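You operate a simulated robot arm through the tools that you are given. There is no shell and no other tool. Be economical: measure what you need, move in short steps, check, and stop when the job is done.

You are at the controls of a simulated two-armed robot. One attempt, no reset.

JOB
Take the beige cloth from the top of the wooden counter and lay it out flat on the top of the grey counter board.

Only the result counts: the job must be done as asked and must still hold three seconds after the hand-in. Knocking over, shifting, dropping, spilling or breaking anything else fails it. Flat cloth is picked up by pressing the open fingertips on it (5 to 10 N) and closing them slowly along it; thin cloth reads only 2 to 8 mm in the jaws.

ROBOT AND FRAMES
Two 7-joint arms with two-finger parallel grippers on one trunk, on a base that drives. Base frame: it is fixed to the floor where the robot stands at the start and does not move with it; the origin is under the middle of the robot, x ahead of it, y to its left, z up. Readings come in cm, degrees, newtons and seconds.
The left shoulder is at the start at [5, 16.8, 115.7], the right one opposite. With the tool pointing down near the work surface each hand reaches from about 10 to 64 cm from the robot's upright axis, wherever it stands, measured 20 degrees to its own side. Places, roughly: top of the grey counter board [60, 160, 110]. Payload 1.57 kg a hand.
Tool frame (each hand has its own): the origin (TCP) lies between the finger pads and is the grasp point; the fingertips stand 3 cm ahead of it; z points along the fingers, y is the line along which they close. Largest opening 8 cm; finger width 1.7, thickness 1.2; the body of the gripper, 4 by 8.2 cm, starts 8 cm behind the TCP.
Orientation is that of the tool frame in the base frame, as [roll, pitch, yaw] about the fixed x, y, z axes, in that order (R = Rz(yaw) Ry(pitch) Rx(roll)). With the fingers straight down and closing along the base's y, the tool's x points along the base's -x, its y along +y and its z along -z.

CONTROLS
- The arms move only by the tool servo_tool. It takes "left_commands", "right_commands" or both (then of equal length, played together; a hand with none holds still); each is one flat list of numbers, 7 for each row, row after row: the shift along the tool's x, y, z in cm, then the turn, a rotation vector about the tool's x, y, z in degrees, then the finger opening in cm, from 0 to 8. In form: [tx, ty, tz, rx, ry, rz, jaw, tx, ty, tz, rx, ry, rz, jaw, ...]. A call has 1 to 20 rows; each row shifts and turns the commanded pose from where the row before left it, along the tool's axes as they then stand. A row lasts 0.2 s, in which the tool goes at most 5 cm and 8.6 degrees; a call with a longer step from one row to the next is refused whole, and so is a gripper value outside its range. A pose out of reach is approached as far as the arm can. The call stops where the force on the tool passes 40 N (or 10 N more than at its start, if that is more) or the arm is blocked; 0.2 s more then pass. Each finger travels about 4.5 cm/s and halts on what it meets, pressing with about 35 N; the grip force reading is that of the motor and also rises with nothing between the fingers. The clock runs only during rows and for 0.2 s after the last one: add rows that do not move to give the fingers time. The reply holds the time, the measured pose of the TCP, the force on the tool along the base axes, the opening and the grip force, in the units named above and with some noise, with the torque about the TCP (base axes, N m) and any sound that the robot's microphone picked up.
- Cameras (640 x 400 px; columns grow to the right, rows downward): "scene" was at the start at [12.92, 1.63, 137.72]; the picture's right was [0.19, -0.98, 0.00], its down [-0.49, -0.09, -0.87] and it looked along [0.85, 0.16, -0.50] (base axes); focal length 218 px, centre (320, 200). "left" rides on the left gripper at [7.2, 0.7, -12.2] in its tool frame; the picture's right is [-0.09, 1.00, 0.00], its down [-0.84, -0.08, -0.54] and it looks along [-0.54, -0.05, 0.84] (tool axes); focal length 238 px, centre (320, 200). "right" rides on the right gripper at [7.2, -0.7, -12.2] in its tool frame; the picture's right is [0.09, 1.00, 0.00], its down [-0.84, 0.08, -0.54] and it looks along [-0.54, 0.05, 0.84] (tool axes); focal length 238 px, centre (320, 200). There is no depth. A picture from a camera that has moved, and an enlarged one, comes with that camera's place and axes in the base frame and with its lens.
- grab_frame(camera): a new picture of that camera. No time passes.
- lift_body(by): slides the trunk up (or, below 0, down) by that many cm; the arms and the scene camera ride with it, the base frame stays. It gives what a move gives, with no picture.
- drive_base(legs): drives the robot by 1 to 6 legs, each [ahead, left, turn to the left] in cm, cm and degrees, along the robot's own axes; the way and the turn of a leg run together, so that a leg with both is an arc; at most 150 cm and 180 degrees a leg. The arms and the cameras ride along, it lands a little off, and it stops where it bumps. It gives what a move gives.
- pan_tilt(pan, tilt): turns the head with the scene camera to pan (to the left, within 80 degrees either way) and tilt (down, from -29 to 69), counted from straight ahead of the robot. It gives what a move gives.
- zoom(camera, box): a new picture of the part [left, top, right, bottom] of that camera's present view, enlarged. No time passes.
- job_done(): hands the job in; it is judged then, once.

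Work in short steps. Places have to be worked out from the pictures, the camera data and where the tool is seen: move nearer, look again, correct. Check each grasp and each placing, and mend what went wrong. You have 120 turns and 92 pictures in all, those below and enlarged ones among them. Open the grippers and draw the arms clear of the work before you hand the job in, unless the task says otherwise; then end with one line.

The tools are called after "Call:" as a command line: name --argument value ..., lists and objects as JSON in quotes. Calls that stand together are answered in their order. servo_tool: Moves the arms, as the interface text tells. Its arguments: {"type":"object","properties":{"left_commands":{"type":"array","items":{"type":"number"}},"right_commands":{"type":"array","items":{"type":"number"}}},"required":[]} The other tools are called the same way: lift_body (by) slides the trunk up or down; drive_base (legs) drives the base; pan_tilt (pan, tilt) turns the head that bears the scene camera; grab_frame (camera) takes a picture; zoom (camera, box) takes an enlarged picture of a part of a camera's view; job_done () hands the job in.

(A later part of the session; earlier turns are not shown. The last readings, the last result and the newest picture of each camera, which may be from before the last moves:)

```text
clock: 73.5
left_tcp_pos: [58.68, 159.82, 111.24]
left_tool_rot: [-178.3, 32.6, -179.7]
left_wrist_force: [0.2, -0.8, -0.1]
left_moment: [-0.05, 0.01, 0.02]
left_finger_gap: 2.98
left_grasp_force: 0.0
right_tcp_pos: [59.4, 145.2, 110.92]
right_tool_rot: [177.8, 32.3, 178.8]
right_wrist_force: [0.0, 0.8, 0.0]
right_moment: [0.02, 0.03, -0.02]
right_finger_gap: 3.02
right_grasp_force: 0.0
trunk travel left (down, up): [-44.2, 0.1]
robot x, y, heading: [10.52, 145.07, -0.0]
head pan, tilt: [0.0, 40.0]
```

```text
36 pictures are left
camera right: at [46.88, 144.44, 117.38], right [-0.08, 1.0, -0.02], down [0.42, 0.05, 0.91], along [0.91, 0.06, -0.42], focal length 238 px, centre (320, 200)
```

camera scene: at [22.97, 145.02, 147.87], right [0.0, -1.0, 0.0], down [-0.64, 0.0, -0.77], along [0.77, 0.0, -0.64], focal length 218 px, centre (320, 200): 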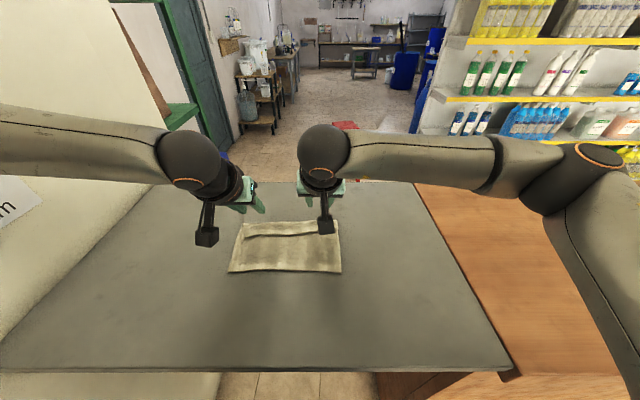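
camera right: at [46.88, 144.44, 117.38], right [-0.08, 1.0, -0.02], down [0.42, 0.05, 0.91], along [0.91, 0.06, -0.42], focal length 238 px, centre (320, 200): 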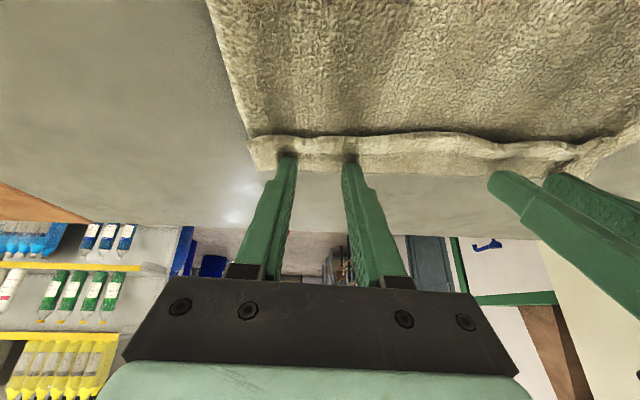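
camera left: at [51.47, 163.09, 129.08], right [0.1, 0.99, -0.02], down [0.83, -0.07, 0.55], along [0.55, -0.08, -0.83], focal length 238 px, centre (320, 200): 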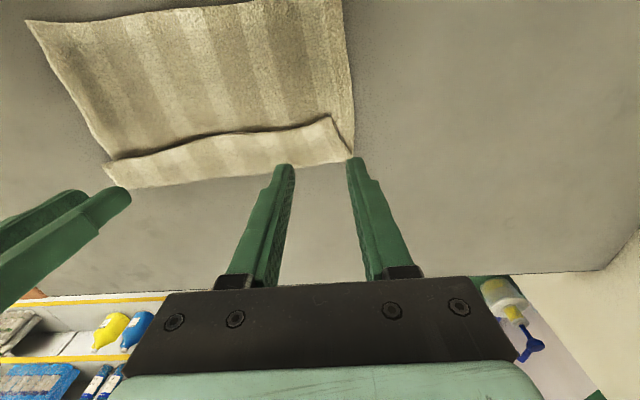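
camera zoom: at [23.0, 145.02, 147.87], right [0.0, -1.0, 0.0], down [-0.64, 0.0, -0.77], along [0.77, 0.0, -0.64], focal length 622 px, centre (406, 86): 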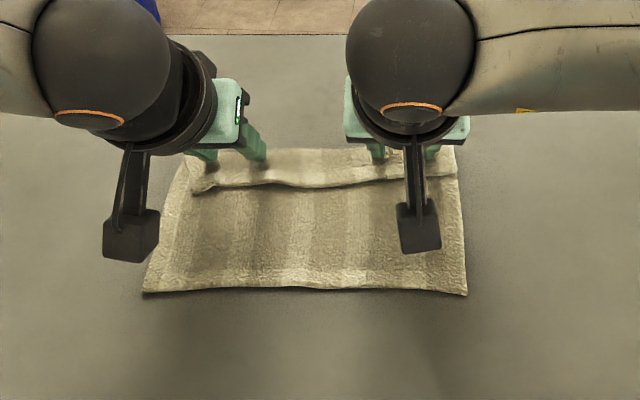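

Shift back 0.8 cm to press nearer the free edge, and lower to contact.

Call:
servo_tool --left_commands '[0.5, 0, -0.4, 0, 0, 0, 3, 0.13, 0, 0.21, 0, 0, 0, 3, 0.13, 0, 0.21, 0, 0, 0, 3, 0.13, 0, 0.21, 0, 0, 0, 3]' --right_commands '[0.68, 0, -0.42, 0, 0, 0, 3, 0.11, 0, 0.17, 0, 0, 0, 3, 0.08, 0, 0.13, 0, 0, 0, 3, 0.08, 0, 0.13, 0, 0, 0, 3]'

```text
clock: 74.5
left_tcp_pos: [58.06, 159.76, 110.79]
left_tool_rot: [-178.4, 32.5, -180.0]
left_wrist_force: [-0.5, 0.0, 0.8]
left_moment: [0.02, -0.03, 0.01]
left_finger_gap: 2.99
left_grasp_force: 0.0
right_tcp_pos: [58.73, 145.17, 110.56]
right_tool_rot: [177.8, 32.5, 178.8]
right_wrist_force: [-0.8, -0.3, 0.6]
right_moment: [0.0, 0.01, -0.04]
right_finger_gap: 3.02
right_grasp_force: 0.0
trunk travel left (down, up): [-44.2, 0.1]
robot x, y, heading: [10.46, 145.01, -0.3]
head pan, tilt: [0.0, 40.0]
```

Call:
servo_tool --left_commands '[0.13, 0, 0.21, 0, 0, 0, 3, 0.1, 0, 0.17, 0, 0, 0, 3, 0.05, 0, 0.09, 0, 0, 0, 3]' --right_commands '[0.1, 0, 0.17, 0, 0, 0, 3, 0.05, 0, 0.09, 0, 0, 0, 3, 0, 0, 0, 0, 0, 0, 3]'

```text
clock: 75.3
left_tcp_pos: [58.1, 159.7, 110.31]
left_tool_rot: [-178.5, 33.0, -179.7]
left_wrist_force: [2.0, 2.0, 12.3]
left_moment: [0.18, -0.17, 0.0]
left_finger_gap: 3.02
left_grasp_force: 0.2
right_tcp_pos: [58.56, 145.24, 110.28]
right_tool_rot: [177.8, 32.6, 178.7]
right_wrist_force: [0.3, -1.0, 10.6]
right_moment: [-0.17, -0.1, -0.03]
right_finger_gap: 3.01
right_grasp_force: 0.1
trunk travel left (down, up): [-44.2, 0.1]
robot x, y, heading: [10.52, 144.8, -0.3]
head pan, tilt: [0.0, 40.0]
```

About 10 N on each. Drag both forward 4 cm slowly.

Call:
servo_tool --left_commands '[-0.44, 0, 0.22, 0, 0, 0, 3, -0.425, 0, 0.265, 0, 0, 0, 3, -0.425, 0, 0.265, 0, 0, 0, 3, -0.425, 0, 0.265, 0, 0, 0, 3, -0.425, 0, 0.265, 0, 0, 0, 3, -0.425, 0, 0.265, 0, 0, 0, 3, -0.425, 0, 0.265, 0, 0, 0, 3, -0.425, 0, 0.265, 0, 0, 0, 3]' --right_commands '[-0.425, 0, 0.265, 0, 0, 0, 3, -0.425, 0, 0.265, 0, 0, 0, 3, -0.425, 0, 0.265, 0, 0, 0, 3, -0.425, 0, 0.265, 0, 0, 0, 3, -0.425, 0, 0.265, 0, 0, 0, 3, -0.425, 0, 0.265, 0, 0, 0, 3, -0.425, 0, 0.265, 0, 0, 0, 3, -0.425, 0, 0.265, 0, 0, 0, 3]'

Call:
zoom --camera "scene" --box '[180, 170, 400, 310]'

Call:
grab_frame --camera "right"

```text
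clock: 77.1
left_tcp_pos: [61.91, 159.7, 110.26]
left_tool_rot: [-178.4, 32.8, -179.8]
left_wrist_force: [-4.2, -0.3, 14.8]
left_moment: [0.12, -0.03, 0.02]
left_finger_gap: 3.01
left_grasp_force: 0.1
right_tcp_pos: [62.51, 145.37, 110.36]
right_tool_rot: [177.9, 32.5, 178.8]
right_wrist_force: [-1.5, -0.2, 8.2]
right_moment: [-0.09, 0.0, -0.02]
right_finger_gap: 3.0
right_grasp_force: 0.0
trunk travel left (down, up): [-44.2, 0.1]
robot x, y, heading: [10.32, 145.38, -0.1]
head pan, tilt: [0.0, 40.0]
```

```text
2.86 times, centred on (290, 240) of scene
camera zoom: at [22.7, 144.97, 147.9], right [0.0, -1.0, 0.0], down [-0.64, 0.0, -0.77], along [0.77, 0.0, -0.64], focal length 622 px, centre (406, 86)
```

zoom: 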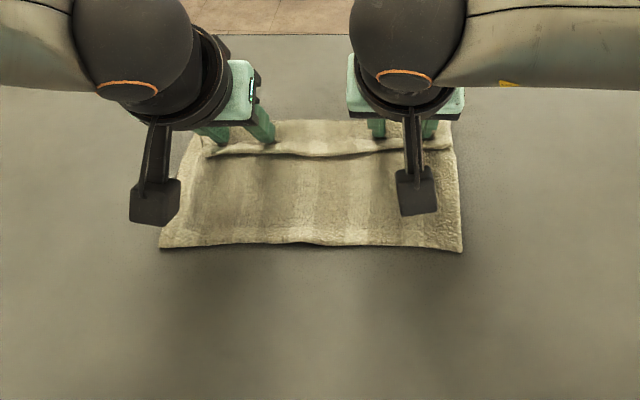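

```text
34 pictures are left
camera right: at [49.9, 144.49, 116.81], right [-0.08, 1.0, -0.02], down [0.41, 0.05, 0.91], along [0.91, 0.06, -0.42], focal length 238 px, centre (320, 200)
```

right: 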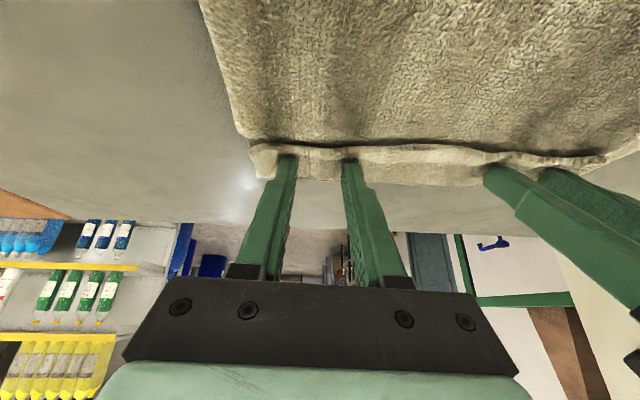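

The whole cloth slid along instead (board is slippery). So I'll drag it back into easy reach, then pinch only the flap and flip it. Drag back 7 cm.

Call:
servo_tool --left_commands '[0.425, 0, -0.265, 0, 0, 0, 3, 0.425, 0, -0.265, 0, 0, 0, 3, 0.425, 0, -0.265, 0, 0, 0, 3, 0.425, 0, -0.265, 0, 0, 0, 3, 0.425, 0, -0.265, 0, 0, 0, 3, 0.425, 0, -0.265, 0, 0, 0, 3, 0.425, 0, -0.265, 0, 0, 0, 3, 0.425, 0, -0.265, 0, 0, 0, 3, 0.425, 0, -0.265, 0, 0, 0, 3, 0.425, 0, -0.265, 0, 0, 0, 3, 0.425, 0, -0.265, 0, 0, 0, 3, 0.425, 0, -0.265, 0, 0, 0, 3, 0.425, 0, -0.265, 0, 0, 0, 3, 0.425, 0, -0.265, 0, 0, 0, 3]' --right_commands '[0.425, 0, -0.265, 0, 0, 0, 3, 0.425, 0, -0.265, 0, 0, 0, 3, 0.425, 0, -0.265, 0, 0, 0, 3, 0.425, 0, -0.265, 0, 0, 0, 3, 0.425, 0, -0.265, 0, 0, 0, 3, 0.425, 0, -0.265, 0, 0, 0, 3, 0.425, 0, -0.265, 0, 0, 0, 3, 0.425, 0, -0.265, 0, 0, 0, 3, 0.425, 0, -0.265, 0, 0, 0, 3, 0.425, 0, -0.265, 0, 0, 0, 3, 0.425, 0, -0.265, 0, 0, 0, 3, 0.425, 0, -0.265, 0, 0, 0, 3, 0.425, 0, -0.265, 0, 0, 0, 3, 0.425, 0, -0.265, 0, 0, 0, 3]'

Call:
zoom --camera "scene" --box '[160, 180, 400, 330]'

```text
clock: 80.1
left_tcp_pos: [54.89, 159.74, 110.32]
left_tool_rot: [-178.4, 32.8, -179.9]
left_wrist_force: [5.5, -0.4, 20.7]
left_moment: [0.23, -0.32, -0.04]
left_finger_gap: 3.01
left_grasp_force: 0.1
right_tcp_pos: [55.46, 145.27, 110.27]
right_tool_rot: [177.8, 32.5, 178.8]
right_wrist_force: [3.6, -0.1, 15.8]
right_moment: [-0.15, -0.26, 0.05]
right_finger_gap: 2.97
right_grasp_force: 0.0
trunk travel left (down, up): [-44.2, 0.1]
robot x, y, heading: [10.61, 145.16, -0.0]
head pan, tilt: [0.0, 40.0]
```

```text
2.67 times, centred on (280, 255) of scene
camera zoom: at [22.82, 144.97, 147.89], right [0.0, -1.0, 0.0], down [-0.64, 0.0, -0.77], along [0.77, 0.0, -0.64], focal length 580 px, centre (427, 53)
```

zoom: 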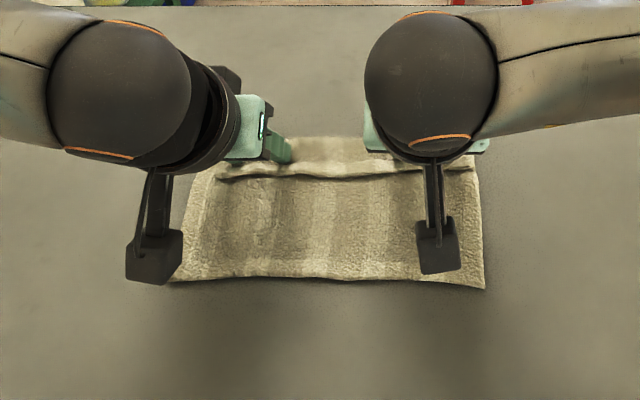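

Cloth is back at x≈45–59. Raise, untilt, and yaw the hands 90° so the fingers close along x (cameras outward).

Call:
servo_tool --left_commands '[-1.06, 0, -1.7, 0, 0, 0, 3, -1.06, 0, -1.7, 0, 0, 0, 3, -1.06, 0, -1.7, 0, 0, 0, 3, 0, 0, 0, 0, 8.2, 0, 3, 0, 0, 0, 0, 8.2, 0, 3, 0, 0, 0, 0, 8.2, 0, 3, 0, 0, 0, 0, 8.2, 0, 3, 0, 0, 0, 0, 0, 8.2, 3, 0, 0, 0, 0, 0, 8.2, 3, 0, 0, 0, 0, 0, 8.2, 3, 0, 0, 0, 0, 0, 8.2, 3, 0, 0, 0, 0, 0, 8.2, 3, 0, 0, 0, 0, 0, 8.2, 3, 0, 0, 0, 0, 0, 8.2, 3, 0, 0, 0, 0, 0, 8.2, 3, 0, 0, 0, 0, 0, 8.2, 3, 0, 0, 0, 0, 0, 8.2, 3, 0, 0, 0, 0, 0, 8, 3]' --right_commands '[-1.06, 0, -1.7, 0, 0, 0, 3, -1.06, 0, -1.7, 0, 0, 0, 3, -1.06, 0, -1.7, 0, 0, 0, 3, 0, 0, 0, 0, 8.2, 0, 3, 0, 0, 0, 0, 8.2, 0, 3, 0, 0, 0, 0, 8.2, 0, 3, 0, 0, 0, 0, 8.2, 0, 3, 0, 0, 0, 0, 0, -8.2, 3, 0, 0, 0, 0, 0, -8.2, 3, 0, 0, 0, 0, 0, -8.2, 3, 0, 0, 0, 0, 0, -8.2, 3, 0, 0, 0, 0, 0, -8.2, 3, 0, 0, 0, 0, 0, -8.2, 3, 0, 0, 0, 0, 0, -8.2, 3, 0, 0, 0, 0, 0, -8.2, 3, 0, 0, 0, 0, 0, -8.2, 3, 0, 0, 0, 0, 0, -8.2, 3, 0, 0, 0, 0, 0, -8, 3]'

Call:
zoom --camera "scene" --box '[160, 180, 400, 330]'

Call:
grab_frame --camera "right"

```text
clock: 83.9
left_tcp_pos: [54.99, 159.99, 116.13]
left_tool_rot: [-179.8, 1.4, 89.0]
left_wrist_force: [0.5, 0.1, 0.5]
left_moment: [0.01, 0.0, 0.02]
left_finger_gap: 3.03
left_grasp_force: 0.0
right_tcp_pos: [55.67, 145.17, 116.36]
right_tool_rot: [178.7, 1.3, -117.2]
right_wrist_force: [0.2, -0.6, 0.9]
right_moment: [-0.02, -0.01, 0.02]
right_finger_gap: 2.99
right_grasp_force: 0.1
right hand out of reach, approached as far as the arm can: row 16, 17, 18
trunk travel left (down, up): [-44.2, 0.1]
robot x, y, heading: [10.74, 145.24, -0.2]
head pan, tilt: [0.0, 40.0]
```

```text
2.67 times, centred on (280, 255) of scene
camera zoom: at [23.02, 145.02, 147.86], right [0.0, -1.0, 0.0], down [-0.64, 0.0, -0.77], along [0.77, 0.0, -0.64], focal length 580 px, centre (427, 53)
```

zoom: 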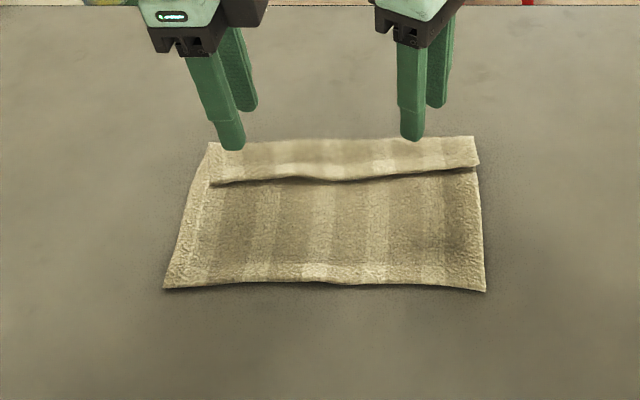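

```text
31 pictures are left
camera right: at [53.07, 138.12, 128.29], right [-0.93, 0.37, 0.02], down [0.32, 0.76, 0.56], along [0.2, 0.53, -0.83], focal length 238 px, centre (320, 200)
```

right: 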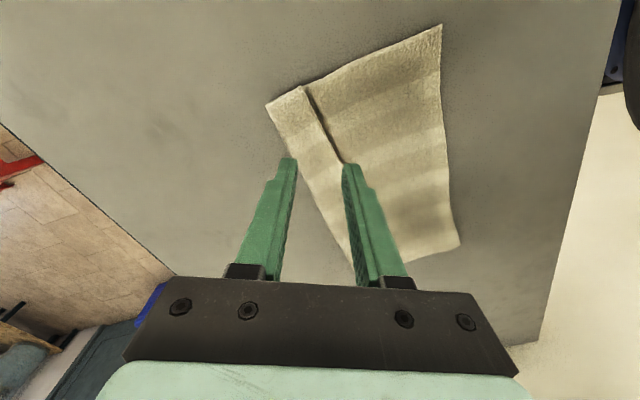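

Left is perpendicular; right is 27° off, acceptable. Position the jaws to straddle the flap's free edge and descend to just above.

Call:
servo_tool --left_commands '[0, 0.8, 1.4, 0, 0, 0, 3, 0, 0, 1.4, 0, 0, 0, 3, 0, 0, 1.4, 0, 0, 0, 3, 0, 0, 1, 0, 0, 0, 3, 0, 0, 0, 0, 0, 0, 3]' --right_commands '[-0.4, -0.8, 1.4, 0, 0, 0, 3, 0, 0, 1.4, 0, 0, 0, 3, 0, 0, 1.4, 0, 0, 0, 3, 0, 0, 1.2, 0, 0, 0, 3, 0, 0, 0, 0, 0, 0, 3]'

Call:
zoom --camera "right" --box '[200, 80, 440, 230]'

Call:
zoom --camera "left" --box '[200, 80, 440, 230]'

```text
clock: 85.1
left_tcp_pos: [55.77, 159.74, 110.97]
left_tool_rot: [-179.8, 1.4, 89.3]
left_wrist_force: [-0.4, 0.9, 0.8]
left_moment: [0.01, -0.03, -0.02]
left_finger_gap: 2.99
left_grasp_force: 0.2
right_tcp_pos: [55.44, 145.18, 112.09]
right_tool_rot: [178.8, 1.3, -117.2]
right_wrist_force: [-0.2, -0.2, -0.4]
right_moment: [-0.02, 0.0, -0.01]
right_finger_gap: 3.01
right_grasp_force: 0.2
right hand out of reach, approached as far as the arm can: row 1
trunk travel left (down, up): [-44.2, 0.1]
robot x, y, heading: [10.34, 144.76, -0.1]
head pan, tilt: [0.0, 40.0]
```

```text
2.67 times, centred on (320, 155) of right
camera zoom: at [52.95, 138.19, 124.18], right [-0.93, 0.37, 0.02], down [0.32, 0.76, 0.56], along [0.2, 0.53, -0.83], focal length 636 px, centre (320, 320)
```

zoom: 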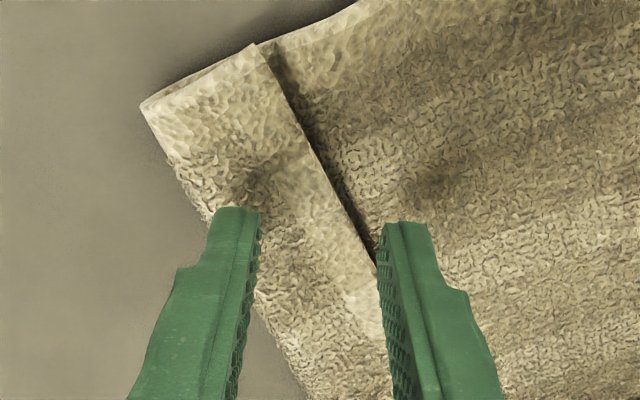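

```text
2.67 times, centred on (320, 155) of left
camera zoom: at [56.62, 167.37, 122.91], right [0.99, -0.1, 0.0], down [-0.09, -0.82, 0.56], along [-0.06, -0.56, -0.83], focal length 636 px, centre (320, 320)
```

zoom: 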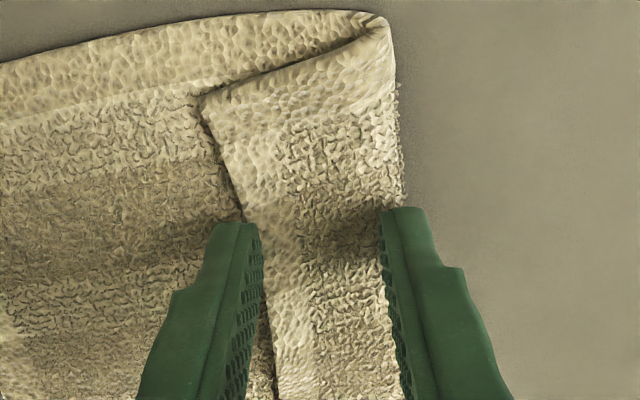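

Clear view: near fingers sit right at the flap edge. Widen the jaws a bit and lower to light contact.

Call:
servo_tool --left_commands '[0, -0.1, 0, 0, 0, 0, 3.6, 0, 0, 0.2, 0, 0, 0, 3.6, 0, 0, 0.2, 0, 0, 0, 3.6, 0, 0, 0.2, 0, 0, 0, 3.6, 0, 0, 0, 0, 0, 0, 3.6]' --right_commands '[0, 0, 0, 0, 0, 0, 4, 0, 0, 0.6, 0, 0, 0, 4, 0, 0, 0.6, 0, 0, 0, 4, 0, 0, 0.5, 0, 0, 0, 4, 0, 0, 0, 0, 0, 0, 4]'

Call:
zoom --camera "right" --box '[200, 80, 440, 230]'

Call:
zoom --camera "left" --box '[200, 80, 440, 230]'

```text
clock: 86.3
left_tcp_pos: [55.73, 159.69, 110.38]
left_tool_rot: [-179.9, 1.4, 89.3]
left_wrist_force: [1.2, 0.7, 5.7]
left_moment: [0.02, 0.02, -0.01]
left_finger_gap: 3.58
left_grasp_force: 0.0
right_tcp_pos: [55.65, 145.39, 110.56]
right_tool_rot: [179.0, 1.4, -117.1]
right_wrist_force: [0.0, -0.1, 2.2]
right_moment: [-0.02, -0.05, -0.05]
right_finger_gap: 4.01
right_grasp_force: 0.1
trunk travel left (down, up): [-44.2, 0.1]
robot x, y, heading: [10.35, 144.96, 0.1]
head pan, tilt: [0.0, 40.0]
```

```text
2.67 times, centred on (320, 155) of right
camera zoom: at [53.04, 138.28, 122.59], right [-0.93, 0.37, 0.02], down [0.32, 0.76, 0.56], along [0.2, 0.53, -0.83], focal length 636 px, centre (320, 320)
```

zoom: 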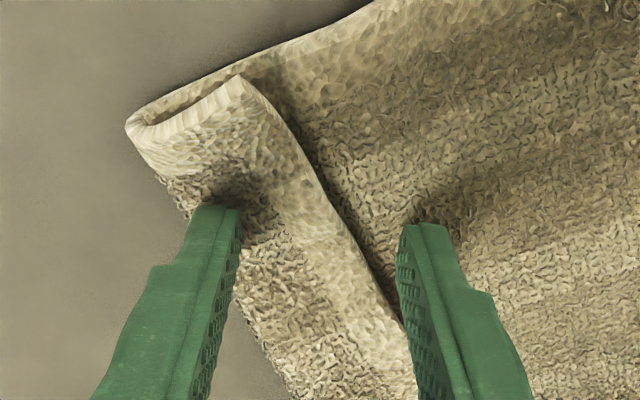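

```text
2.67 times, centred on (320, 155) of left
camera zoom: at [56.45, 167.35, 122.37], right [0.99, -0.1, 0.0], down [-0.09, -0.82, 0.56], along [-0.06, -0.56, -0.83], focal length 636 px, centre (320, 320)
```

zoom: 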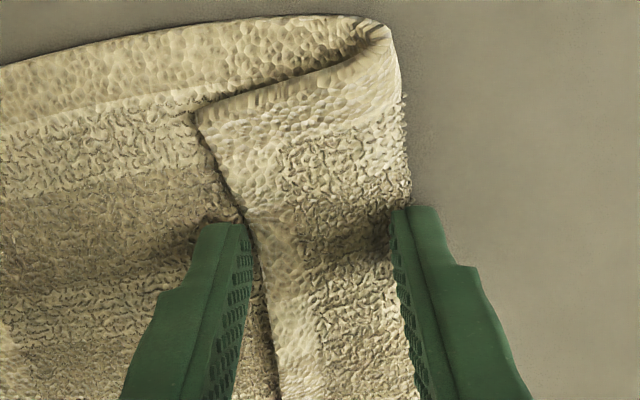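

Jaws straddle the flap with very light contact. Close slowly so the flap buckles between the fingers.

Call:
servo_tool --left_commands '[0, 0, -0.08, 0, 0, 0, 3.4, 0, 0, 0, 0, 0, 0, 3, 0, 0, 0, 0, 0, 0, 2.6, 0, 0, 0, 0, 0, 0, 2.2, 0, 0, 0, 0, 0, 0, 1.8, 0, 0, 0, 0, 0, 0, 1.4, 0, 0, 0, 0, 0, 0, 1, 0, 0, 0, 0, 0, 0, 0.6, 0, 0, 0, 0, 0, 0, 0.2, 0, 0, 0, 0, 0, 0, 0, 0, 0, 0, 0, 0, 0, 0]' --right_commands '[0, 0, 0.1, 0, 0, 0, 3.8, 0, 0, 0, 0, 0, 0, 3.4, 0, 0, 0, 0, 0, 0, 3, 0, 0, 0, 0, 0, 0, 2.6, 0, 0, 0, 0, 0, 0, 2.2, 0, 0, 0, 0, 0, 0, 1.7, 0, 0, 0, 0, 0, 0, 1.2, 0, 0, 0, 0, 0, 0, 0.7, 0, 0, 0, 0, 0, 0, 0.2, 0, 0, 0, 0, 0, 0, 0, 0, 0, 0, 0, 0, 0, 0]'

Call:
zoom --camera "right" --box '[200, 80, 440, 230]'

Call:
zoom --camera "left" --box '[200, 80, 440, 230]'

```text
clock: 88.7
left_tcp_pos: [55.62, 159.69, 110.44]
left_tool_rot: [-179.9, 1.3, 89.2]
left_wrist_force: [0.2, -1.4, 3.4]
left_moment: [-0.03, 0.0, -0.03]
left_finger_gap: 0.71
left_grasp_force: 26.5
right_tcp_pos: [55.69, 145.29, 110.29]
right_tool_rot: [178.8, 1.4, -117.1]
right_wrist_force: [2.1, 1.1, 6.7]
right_moment: [-0.01, -0.1, 0.02]
right_finger_gap: 0.43
right_grasp_force: 24.8
trunk travel left (down, up): [-44.2, 0.1]
robot x, y, heading: [10.47, 145.13, -0.1]
head pan, tilt: [0.0, 40.0]
```

```text
2.67 times, centred on (320, 155) of right
camera zoom: at [53.05, 138.28, 122.45], right [-0.93, 0.37, 0.02], down [0.32, 0.76, 0.56], along [0.2, 0.53, -0.83], focal length 636 px, centre (320, 320)
```

zoom: 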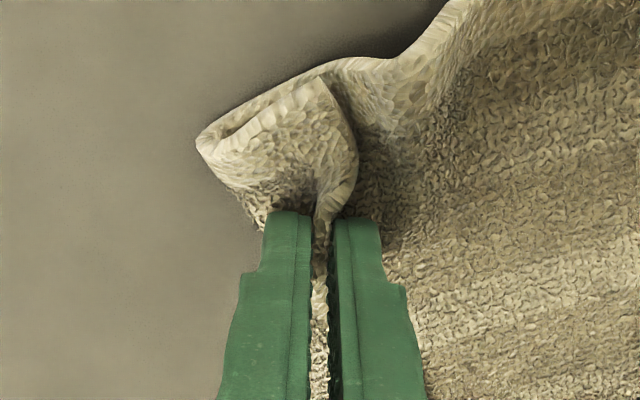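

```text
2.67 times, centred on (320, 155) of left
camera zoom: at [56.43, 167.35, 122.44], right [0.99, -0.1, 0.0], down [-0.09, -0.82, 0.56], along [-0.06, -0.56, -0.83], focal length 636 px, centre (320, 320)
```

zoom: 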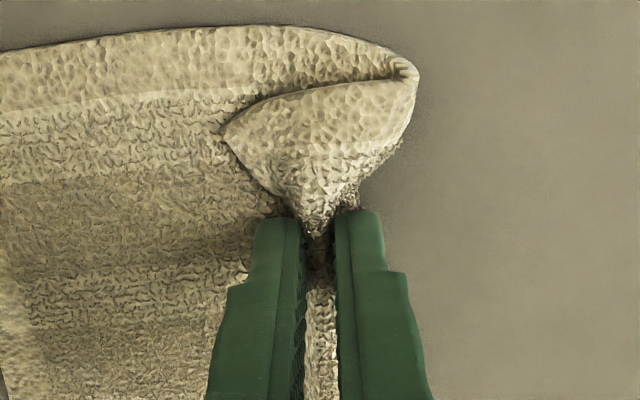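

Flap pinched on both. Lift 2.5 cm and look.

Call:
servo_tool --left_commands '[0, 0, -0.6, 0, 0, 0, 0, 0, 0, -0.9, 0, 0, 0, 0, 0, 0, -1, 0, 0, 0, 0]' --right_commands '[0, 0, -0.6, 0, 0, 0, 0, 0, 0, -0.9, 0, 0, 0, 0, 0, 0, -1, 0, 0, 0, 0]'

Call:
zoom --camera "scene" --box '[160, 180, 400, 330]'

Call:
zoom --camera "left" --box '[160, 20, 480, 220]'

```text
clock: 89.5
left_tcp_pos: [55.69, 159.78, 112.97]
left_tool_rot: [-179.8, 1.4, 89.4]
left_wrist_force: [0.4, -0.8, 0.1]
left_moment: [-0.01, -0.02, 0.0]
left_finger_gap: 0.69
left_grasp_force: 26.5
right_tcp_pos: [55.79, 145.24, 112.91]
right_tool_rot: [178.8, 1.3, -117.2]
right_wrist_force: [0.3, 2.2, 0.0]
right_moment: [0.01, 0.0, 0.01]
right_finger_gap: 0.39
right_grasp_force: 24.8
trunk travel left (down, up): [-44.2, 0.1]
robot x, y, heading: [10.53, 144.96, 0.1]
head pan, tilt: [0.0, 40.0]
```

```text
2.67 times, centred on (280, 255) of scene
camera zoom: at [23.01, 145.02, 147.86], right [0.0, -1.0, 0.0], down [-0.64, 0.0, -0.77], along [0.77, 0.0, -0.64], focal length 580 px, centre (427, 53)
```

zoom: 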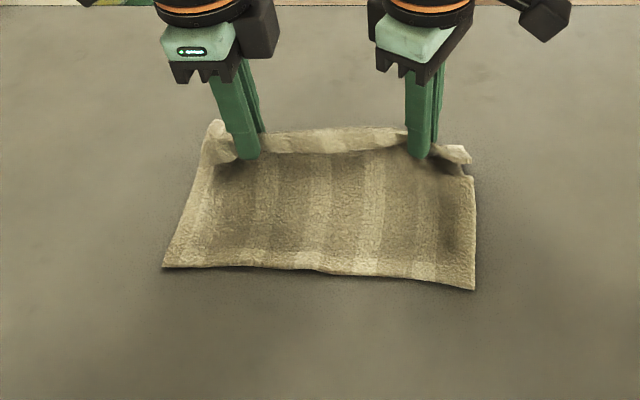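

```text
2.00 times, centred on (320, 120) of left
camera zoom: at [56.44, 167.41, 124.86], right [0.99, -0.1, 0.0], down [-0.09, -0.82, 0.56], along [-0.06, -0.56, -0.83], focal length 477 px, centre (320, 360)
```

zoom: 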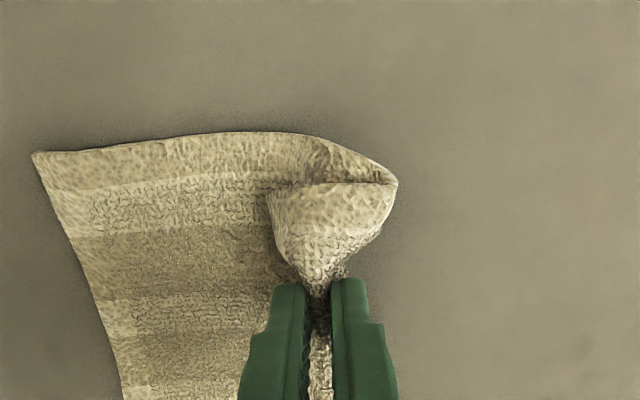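

Both hold the flap. Now flip it forward: base forward 2.5 cm plus arms forward 3.5 cm, lowering at the end.

Call:
drive_base --legs '[[2.5, 0, 0]]'

Call:
servo_tool --left_commands '[0, 0.9, 0, 0, 0, 0, 0, 0, 0.9, 0, 0, 0, 0, 0, 0, 0.9, 0.3, 0, 0, 0, 0, 0, 0.9, 0.5, 0, 0, 0, 0]' --right_commands '[-0.41, -0.8, 0, 0, 0, 0, 0, -0.41, -0.8, 0, 0, 0, 0, 0, -0.41, -0.8, 0.3, 0, 0, 0, 0, -0.41, -0.8, 0.5, 0, 0, 0, 0]'

Call:
zoom --camera "scene" --box '[160, 180, 400, 330]'

Call:
zoom --camera "left" --box '[160, 20, 480, 220]'

```text
clock: 90.3
left_tcp_pos: [58.26, 159.74, 112.95]
left_tool_rot: [-179.8, 1.4, 89.3]
left_wrist_force: [0.9, -0.8, -0.6]
left_moment: [-0.02, 0.01, -0.03]
left_finger_gap: 0.7
left_grasp_force: 26.0
right_tcp_pos: [58.15, 145.34, 112.79]
right_tool_rot: [178.7, 1.3, -117.2]
right_wrist_force: [0.7, 2.2, -0.1]
right_moment: [0.05, -0.01, -0.01]
right_finger_gap: 0.4
right_grasp_force: 25.0
trunk travel left (down, up): [-44.2, 0.1]
robot x, y, heading: [13.19, 144.86, 0.0]
head pan, tilt: [0.0, 40.0]
```

```text
clock: 91.3
left_tcp_pos: [60.53, 160.92, 112.36]
left_tool_rot: [-180.0, 1.7, 89.2]
left_wrist_force: [-1.2, -14.2, 0.6]
left_moment: [-0.39, 0.06, -0.04]
left_finger_gap: 0.72
left_grasp_force: 26.0
left hand out of reach, approached as far as the arm can: row 2, 3, 4
right_tcp_pos: [58.05, 145.62, 113.03]
right_tool_rot: [178.7, 1.6, -117.0]
right_wrist_force: [2.3, 14.0, -1.2]
right_moment: [0.31, -0.07, 0.07]
right_finger_gap: 0.39
right_grasp_force: 24.8
right hand out of reach, approached as far as the arm can: row 1, 2, 3, 4
trunk travel left (down, up): [-44.2, 0.1]
robot x, y, heading: [12.79, 145.25, -0.2]
head pan, tilt: [0.0, 40.0]
```

```text
2.67 times, centred on (280, 255) of scene
camera zoom: at [25.5, 145.03, 147.86], right [0.0, -1.0, 0.0], down [-0.64, 0.0, -0.77], along [0.77, 0.0, -0.64], focal length 580 px, centre (427, 53)
```

zoom: 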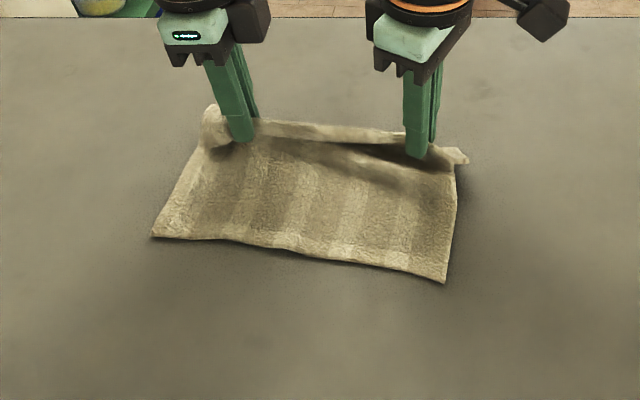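

```text
2.00 times, centred on (320, 120) of left
camera zoom: at [61.33, 168.68, 124.24], right [0.99, -0.11, 0.0], down [-0.09, -0.82, 0.57], along [-0.06, -0.56, -0.82], focal length 477 px, centre (320, 360)
```

zoom: 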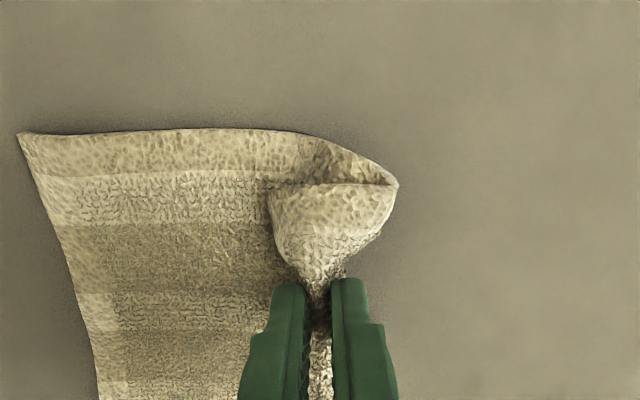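

The grip carries the whole edge, so it won't flip here. Better: lift again and re-lay by pulling backward, so that the hem beyond the grips falls outward. Lift first and look at how the hem hangs.

Call:
servo_tool --left_commands '[0, -0.75, -1.3, 0, 0, 0, 0, 0, -0.75, -1.3, 0, 0, 0, 0, 0, -0.75, -1.3, 0, 0, 0, 0, 0, -0.75, -1.3, 0, 0, 0, 0, 0, -0.75, -1.3, 0, 0, 0, 0, 0, -0.75, -1.3, 0, 0, 0, 0, 0, -0.75, -1.3, 0, 0, 0, 0, 0, -0.75, -1.3, 0, 0, 0, 0, 0, -0.75, -1.3, 0, 0, 0, 0, 0, -0.75, -1.3, 0, 0, 0, 0]' --right_commands '[0.165, 0.477, -1.3, 0, 0, 0, 0, 0.165, 0.477, -1.3, 0, 0, 0, 0, 0.165, 0.477, -1.3, 0, 0, 0, 0, 0.165, 0.477, -1.3, 0, 0, 0, 0, 0.165, 0.477, -1.3, 0, 0, 0, 0, 0.165, 0.477, -1.3, 0, 0, 0, 0, 0.165, 0.477, -1.3, 0, 0, 0, 0, 0.165, 0.477, -1.3, 0, 0, 0, 0, 0.165, 0.477, -1.3, 0, 0, 0, 0, 0.165, 0.477, -1.3, 0, 0, 0, 0]'

Call:
zoom --camera "scene" --box '[160, 150, 400, 300]'

Call:
grab_frame --camera "left"

```text
clock: 93.5
left_tcp_pos: [53.01, 161.43, 125.34]
left_tool_rot: [-179.9, 1.6, 89.2]
left_wrist_force: [1.4, -17.8, 0.9]
left_moment: [-0.46, -0.03, -0.03]
left_finger_gap: 0.7
left_grasp_force: 26.5
right_tcp_pos: [53.07, 145.73, 125.95]
right_tool_rot: [178.7, 1.7, -117.3]
right_wrist_force: [-0.3, 18.6, -1.6]
right_moment: [0.45, 0.02, 0.08]
right_finger_gap: 0.39
right_grasp_force: 24.2
trunk travel left (down, up): [-44.2, 0.1]
robot x, y, heading: [13.16, 145.09, -0.0]
head pan, tilt: [0.0, 40.0]
```

```text
2.67 times, centred on (280, 225) of scene
camera zoom: at [25.44, 145.02, 147.87], right [0.0, -1.0, 0.0], down [-0.64, 0.0, -0.77], along [0.77, 0.0, -0.64], focal length 580 px, centre (427, 133)
```

zoom: 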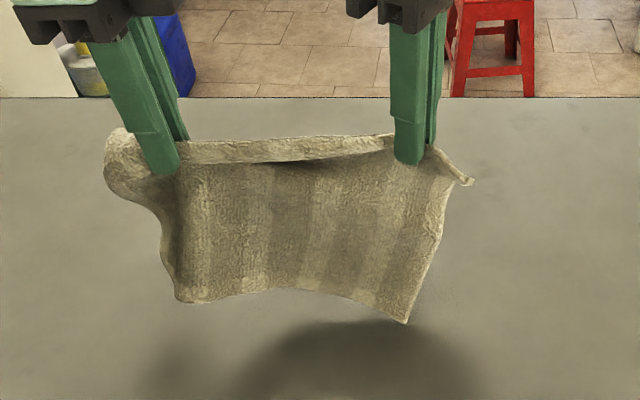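

```text
19 pictures are left
camera left: at [53.8, 169.17, 137.26], right [0.99, -0.1, 0.0], down [-0.09, -0.82, 0.56], along [-0.06, -0.56, -0.83], focal length 238 px, centre (320, 200)
```

left: 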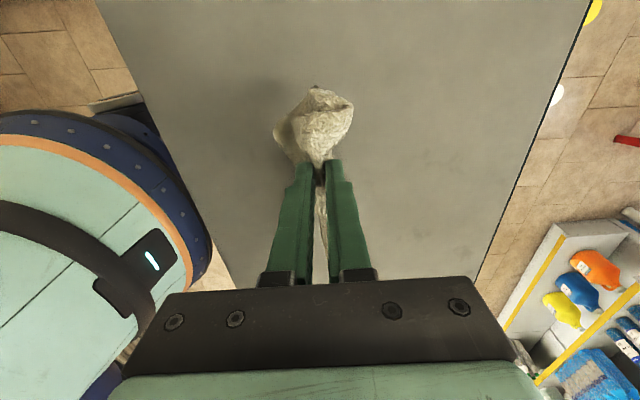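

The hem strip is on the robot side of the grip line, so a backward lay will put it outward. Ease tension, lower 2 cm so the bottom touches, then roll the base back 4 cm.

Call:
servo_tool --left_commands '[0, 0, 0.7, 0, 0, 0, 0, 0, 0, 0.7, 0, 0, 0, 0, 0, 0, 0.6, 0, 0, 0, 0]' --right_commands '[-0.27, 0.14, 0.8, 0, 0, 0, 0, -0.27, 0.14, 0.8, 0, 0, 0, 0, -0.27, 0.14, 0.8, 0, 0, 0, 0]'

Call:
drive_base --legs '[[-4, 0, 0]]'

Call:
servo_tool --left_commands '[0, 0, 0.8, 0, 0, 0, 0, 0, 0, 0.8, 0, 0, 0, 0]' --right_commands '[0, 0, 0.8, 0, 0, 0, 0, 0, 0, 0.8, 0, 0, 0, 0]'

Call:
zoom --camera "scene" --box '[160, 150, 400, 300]'

```text
clock: 94.3
left_tcp_pos: [53.07, 161.53, 123.33]
left_tool_rot: [-179.8, 1.2, 89.4]
left_wrist_force: [0.1, -3.2, 0.4]
left_moment: [-0.08, -0.03, -0.01]
left_finger_gap: 0.68
left_grasp_force: 26.3
right_tcp_pos: [53.15, 146.49, 123.49]
right_tool_rot: [178.8, 1.1, -117.4]
right_wrist_force: [-0.4, 3.4, 0.1]
right_moment: [0.09, 0.01, 0.06]
right_finger_gap: 0.43
right_grasp_force: 24.4
trunk travel left (down, up): [-44.2, 0.1]
robot x, y, heading: [13.28, 145.45, -0.1]
head pan, tilt: [0.0, 40.0]
```

```text
clock: 95.2
left_tcp_pos: [49.14, 161.54, 123.28]
left_tool_rot: [-179.9, 1.4, 89.4]
left_wrist_force: [0.2, -1.1, -0.5]
left_moment: [-0.03, -0.05, 0.0]
left_finger_gap: 0.72
left_grasp_force: 25.8
right_tcp_pos: [49.16, 146.63, 123.64]
right_tool_rot: [178.8, 1.4, -117.2]
right_wrist_force: [-1.2, 1.5, 0.8]
right_moment: [0.03, -0.02, -0.01]
right_finger_gap: 0.36
right_grasp_force: 24.9
trunk travel left (down, up): [-44.2, 0.1]
robot x, y, heading: [8.86, 145.18, -0.2]
head pan, tilt: [0.0, 40.0]
```

```text
clock: 95.8
left_tcp_pos: [49.15, 161.44, 121.67]
left_tool_rot: [-179.8, 1.4, 89.2]
left_wrist_force: [-0.2, -0.7, -0.1]
left_moment: [-0.01, -0.01, 0.01]
left_finger_gap: 0.68
left_grasp_force: 26.9
right_tcp_pos: [49.16, 146.66, 122.0]
right_tool_rot: [178.8, 1.3, -117.1]
right_wrist_force: [0.6, 0.0, -0.6]
right_moment: [-0.02, -0.02, 0.05]
right_finger_gap: 0.4
right_grasp_force: 24.8
trunk travel left (down, up): [-44.2, 0.1]
robot x, y, heading: [9.03, 145.11, -0.1]
head pan, tilt: [0.0, 40.0]
```

```text
2.67 times, centred on (280, 225) of scene
camera zoom: at [21.55, 145.03, 147.87], right [0.0, -1.0, 0.0], down [-0.64, 0.0, -0.77], along [0.77, 0.0, -0.64], focal length 580 px, centre (427, 133)
```

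zoom: 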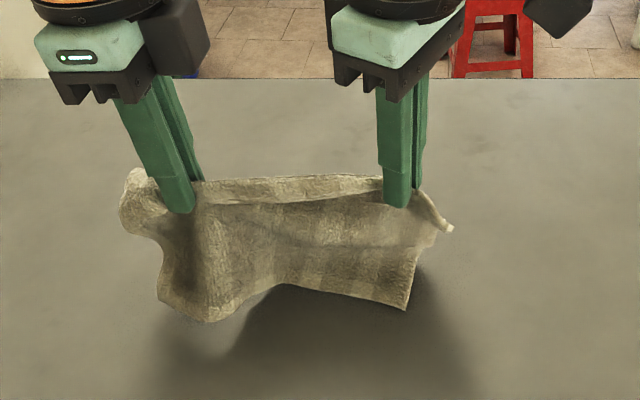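

Continue: base back 4, then lower.

Call:
drive_base --legs '[[-4, 0, 0]]'

Call:
servo_tool --left_commands '[0, -0.4, 1.2, 0, 0, 0, 0, 0, -0.4, 1.2, 0, 0, 0, 0, 0, -0.4, 1.2, 0, 0, 0, 0]' --right_commands '[0.18, 0.36, 1.3, 0, 0, 0, 0, 0.18, 0.36, 1.3, 0, 0, 0, 0, 0.18, 0.36, 1.3, 0, 0, 0, 0]'

Call:
zoom --camera "scene" --box '[160, 150, 400, 300]'

```text
clock: 96.7
left_tcp_pos: [45.15, 161.53, 121.84]
left_tool_rot: [-180.0, 1.4, 89.2]
left_wrist_force: [-0.6, -0.1, 0.3]
left_moment: [-0.01, -0.02, -0.01]
left_finger_gap: 0.67
left_grasp_force: 26.4
right_tcp_pos: [45.18, 146.61, 122.04]
right_tool_rot: [178.9, 1.5, -117.1]
right_wrist_force: [-0.1, -0.2, -0.1]
right_moment: [0.03, -0.05, 0.06]
right_finger_gap: 0.39
right_grasp_force: 24.7
trunk travel left (down, up): [-44.2, 0.1]
robot x, y, heading: [5.5, 144.91, -0.0]
head pan, tilt: [0.0, 40.0]
```

```text
clock: 97.5
left_tcp_pos: [44.0, 161.3, 118.24]
left_tool_rot: [-179.9, 1.3, 89.2]
left_wrist_force: [-0.7, -0.5, 0.2]
left_moment: [0.0, -0.02, 0.03]
left_finger_gap: 0.69
left_grasp_force: 26.5
right_tcp_pos: [44.12, 146.79, 118.34]
right_tool_rot: [178.8, 1.2, -117.2]
right_wrist_force: [0.5, 0.4, -0.8]
right_moment: [-0.01, -0.04, 0.0]
right_finger_gap: 0.4
right_grasp_force: 24.9
trunk travel left (down, up): [-44.2, 0.1]
robot x, y, heading: [4.98, 145.46, -0.3]
head pan, tilt: [0.0, 40.0]
```

```text
2.67 times, centred on (280, 225) of scene
camera zoom: at [17.63, 145.03, 147.86], right [0.0, -1.0, 0.0], down [-0.64, 0.0, -0.77], along [0.77, 0.0, -0.64], focal length 580 px, centre (427, 133)
```

zoom: 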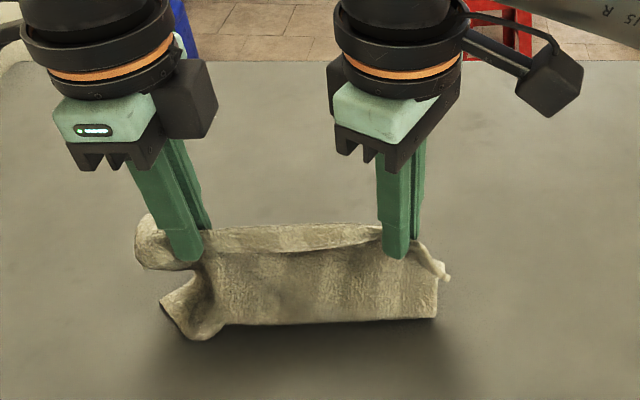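

Continue pulling back and lowering.

Call:
drive_base --legs '[[-4, 0, 0]]'

Call:
servo_tool --left_commands '[0, 0, 1.2, 0, 0, 0, 0, 0, 0, 1.2, 0, 0, 0, 0, 0, 0, 1.2, 0, 0, 0, 0, 0, 0, 1.2, 0, 0, 0, 0]' --right_commands '[0, 0, 1.2, 0, 0, 0, 0, 0, 0, 1.2, 0, 0, 0, 0, 0, 0, 1.2, 0, 0, 0, 0, 0, 0, 1.2, 0, 0, 0, 0]'

Call:
zoom --camera "scene" --box '[160, 150, 400, 300]'

```text
clock: 98.4
left_tcp_pos: [39.93, 161.42, 118.27]
left_tool_rot: [-179.9, 1.3, 89.3]
left_wrist_force: [0.3, -0.4, -0.1]
left_moment: [0.0, -0.06, -0.01]
left_finger_gap: 0.66
left_grasp_force: 26.4
right_tcp_pos: [39.86, 146.79, 118.26]
right_tool_rot: [178.8, 1.4, -117.3]
right_wrist_force: [-0.6, 0.1, 0.4]
right_moment: [-0.01, -0.04, 0.03]
right_finger_gap: 0.36
right_grasp_force: 25.3
trunk travel left (down, up): [-44.2, 0.1]
robot x, y, heading: [1.03, 145.18, -0.1]
head pan, tilt: [0.0, 40.0]
```

```text
clock: 99.4
left_tcp_pos: [40.03, 161.44, 113.29]
left_tool_rot: [-179.8, 1.3, 89.3]
left_wrist_force: [0.2, 0.4, 0.1]
left_moment: [0.02, 0.0, -0.01]
left_finger_gap: 0.7
left_grasp_force: 25.9
right_tcp_pos: [39.88, 146.85, 113.31]
right_tool_rot: [178.8, 1.2, -117.2]
right_wrist_force: [0.1, 0.4, -0.5]
right_moment: [-0.03, 0.02, 0.04]
right_finger_gap: 0.35
right_grasp_force: 24.8
trunk travel left (down, up): [-44.2, 0.1]
robot x, y, heading: [1.18, 145.16, -0.1]
head pan, tilt: [0.0, 40.0]
```

```text
2.67 times, centred on (280, 225) of scene
camera zoom: at [13.65, 145.04, 147.86], right [0.0, -1.0, 0.0], down [-0.64, 0.0, -0.77], along [0.77, 0.0, -0.64], focal length 580 px, centre (427, 133)
```

zoom: 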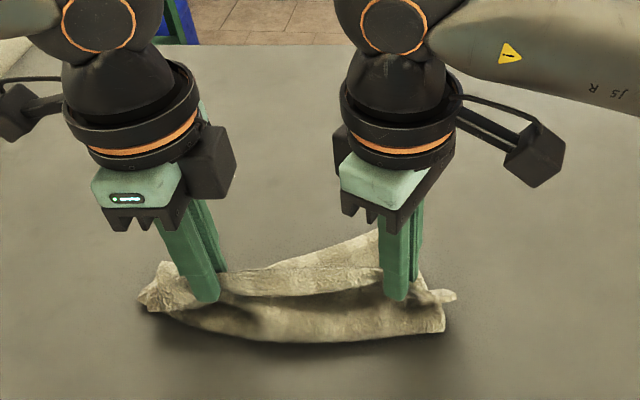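

I need a side view of how the body lies.

Call:
grab_frame --camera "left"

```text
15 pictures are left
camera left: at [40.82, 169.0, 125.26], right [0.99, -0.1, 0.0], down [-0.09, -0.82, 0.56], along [-0.06, -0.56, -0.83], focal length 238 px, centre (320, 200)
```

left: 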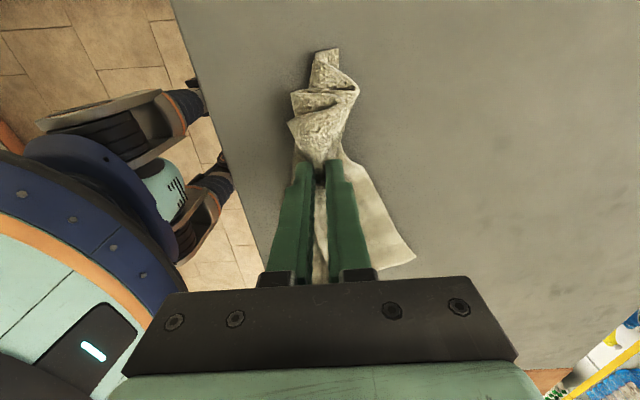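

The body bunched. New plan: lift, lay forward again (which laid the body perfectly before), then re-grasp the free near edge very close to the rim and redo; hanging from that side unfolds the hem. Lift first.

Call:
servo_tool --left_commands '[0, 0, -2, 0, 0, 0, 0, 0, 0, -2, 0, 0, 0, 0, 0, 0, -2, 0, 0, 0, 0, 0, 0, -2, 0, 0, 0, 0, 0, 0, -2, 0, 0, 0, 0, 0, 0, -2, 0, 0, 0, 0, 0, 0, -1.5, 0, 0, 0, 0, 0, 0, 0, 0, 0, 0, 0, 0, 0, 0, 0, 0, 0, 0]' --right_commands '[0.1, -0.05, -2, 0, 0, 0, 0, 0.1, -0.05, -2, 0, 0, 0, 0, 0.1, -0.05, -2, 0, 0, 0, 0, 0.1, -0.05, -2, 0, 0, 0, 0, 0.1, -0.05, -2, 0, 0, 0, 0, 0, 0, -2, 0, 0, 0, 0, 0, 0, -1.5, 0, 0, 0, 0, 0, 0, 0, 0, 0, 0, 0, 0, 0, 0, 0, 0, 0, 0]'

Call:
servo_tool --left_commands '[0, 0, 1.2, 0, 0, 0, 0, 0, 0, 1.2, 0, 0, 0, 0, 0, 0, 1.2, 0, 0, 0, 0, 0, 0.5, 1.2, 0, 0, 0, 0, 0, 1, 1.2, 0, 0, 0, 0, 0, 1, 1.2, 0, 0, 0, 0]' --right_commands '[0, 0, 1.2, 0, 0, 0, 0, 0, 0, 1.2, 0, 0, 0, 0, 0, 0, 1.2, 0, 0, 0, 0, -0.23, -0.45, 1.2, 0, 0, 0, 0, -0.45, -0.89, 1.2, 0, 0, 0, 0, -0.45, -0.89, 1.2, 0, 0, 0, 0]'

Call:
zoom --camera "scene" --box '[160, 150, 400, 300]'

```text
clock: 101.4
left_tcp_pos: [40.08, 161.63, 126.89]
left_tool_rot: [-179.9, 1.5, 89.4]
left_wrist_force: [0.8, -13.2, 0.1]
left_moment: [-0.32, -0.02, 0.06]
left_finger_gap: 0.67
left_grasp_force: 26.3
right_tcp_pos: [40.07, 146.04, 126.8]
right_tool_rot: [178.8, 1.5, -117.0]
right_wrist_force: [-0.5, 13.0, 0.1]
right_moment: [0.32, -0.03, 0.07]
right_finger_gap: 0.37
right_grasp_force: 24.7
trunk travel left (down, up): [-44.2, 0.1]
robot x, y, heading: [1.05, 144.95, -0.2]
head pan, tilt: [0.0, 40.0]
```

```text
clock: 102.8
left_tcp_pos: [42.58, 161.46, 119.65]
left_tool_rot: [-179.8, 1.4, 89.3]
left_wrist_force: [0.7, -5.3, -0.7]
left_moment: [-0.13, -0.03, 0.01]
left_finger_gap: 0.7
left_grasp_force: 26.0
right_tcp_pos: [42.52, 146.11, 119.57]
right_tool_rot: [178.9, 1.4, -117.2]
right_wrist_force: [0.3, 6.0, 0.8]
right_moment: [0.11, 0.01, 0.01]
right_finger_gap: 0.41
right_grasp_force: 24.4
trunk travel left (down, up): [-44.2, 0.1]
robot x, y, heading: [1.16, 145.07, -0.1]
head pan, tilt: [0.0, 40.0]
```

```text
2.67 times, centred on (280, 225) of scene
camera zoom: at [13.7, 145.05, 147.86], right [0.0, -1.0, 0.0], down [-0.64, 0.0, -0.77], along [0.77, 0.0, -0.64], focal length 580 px, centre (427, 133)
```

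zoom: 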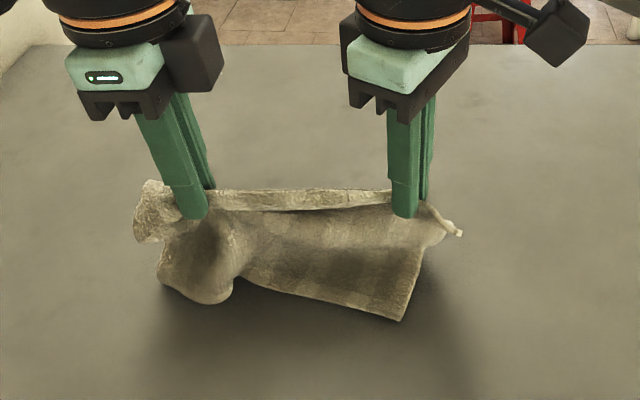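

Right part lies toward the robot; drag forward with the base while lowering.

Call:
drive_base --legs '[[5, 0, 0]]'

Call:
servo_tool --left_commands '[0, 0, 1.2, 0, 0, 0, 0, 0, 0, 1.2, 0, 0, 0, 0, 0, 0, 1.2, 0, 0, 0, 0, 0, 0, 1.2, 0, 0, 0, 0]' --right_commands '[0, 0, 1.2, 0, 0, 0, 0, 0, 0, 1.2, 0, 0, 0, 0, 0, 0, 1.2, 0, 0, 0, 0, 0, 0, 1.2, 0, 0, 0, 0]'

Call:
drive_base --legs '[[6, 0, 0]]'

Call:
zoom --camera "scene" --box '[160, 170, 400, 320]'

```text
clock: 103.7
left_tcp_pos: [47.63, 161.39, 119.62]
left_tool_rot: [-179.7, 1.5, 89.3]
left_wrist_force: [0.4, -3.4, -0.2]
left_moment: [-0.11, 0.0, 0.01]
left_finger_gap: 0.69
left_grasp_force: 26.0
right_tcp_pos: [47.65, 146.29, 119.56]
right_tool_rot: [178.8, 1.3, -117.2]
right_wrist_force: [-0.1, 4.2, 0.2]
right_moment: [0.09, -0.01, 0.06]
right_finger_gap: 0.38
right_grasp_force: 24.6
trunk travel left (down, up): [-44.2, 0.1]
robot x, y, heading: [5.94, 145.18, -0.1]
head pan, tilt: [0.0, 40.0]
```

```text
clock: 104.7
left_tcp_pos: [47.54, 161.27, 115.02]
left_tool_rot: [-179.8, 1.3, 89.3]
left_wrist_force: [0.6, -1.0, 0.1]
left_moment: [-0.02, 0.01, 0.0]
left_finger_gap: 0.66
left_grasp_force: 26.4
right_tcp_pos: [47.39, 146.49, 114.88]
right_tool_rot: [178.8, 1.2, -117.2]
right_wrist_force: [0.5, 0.3, -0.5]
right_moment: [0.01, -0.02, 0.04]
right_finger_gap: 0.4
right_grasp_force: 24.6
trunk travel left (down, up): [-44.2, 0.1]
robot x, y, heading: [5.97, 144.98, -0.2]
head pan, tilt: [0.0, 40.0]
```

```text
clock: 105.7
left_tcp_pos: [53.38, 161.29, 114.98]
left_tool_rot: [-179.8, 1.5, 89.4]
left_wrist_force: [0.5, -0.9, -0.9]
left_moment: [-0.03, 0.02, -0.02]
left_finger_gap: 0.66
left_grasp_force: 26.0
right_tcp_pos: [53.43, 146.3, 114.86]
right_tool_rot: [178.6, 1.4, -117.1]
right_wrist_force: [0.4, 1.3, 0.5]
right_moment: [0.04, -0.02, 0.04]
right_finger_gap: 0.36
right_grasp_force: 24.4
trunk travel left (down, up): [-44.2, 0.1]
robot x, y, heading: [12.03, 144.82, 0.0]
head pan, tilt: [0.0, 40.0]
```

```text
2.67 times, centred on (280, 245) of scene
camera zoom: at [24.74, 145.03, 147.85], right [0.0, -1.0, 0.0], down [-0.64, 0.0, -0.77], along [0.77, 0.0, -0.64], focal length 580 px, centre (427, 80)
```

zoom: 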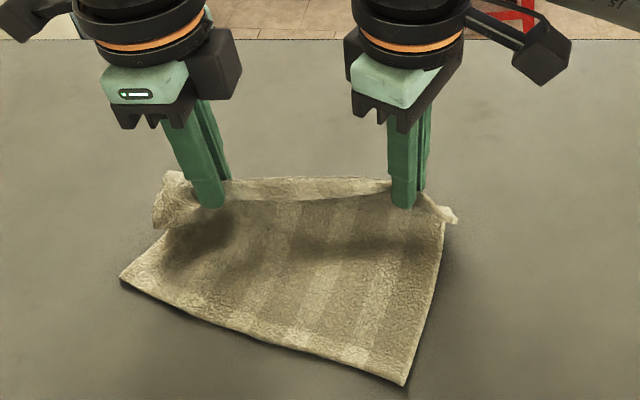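

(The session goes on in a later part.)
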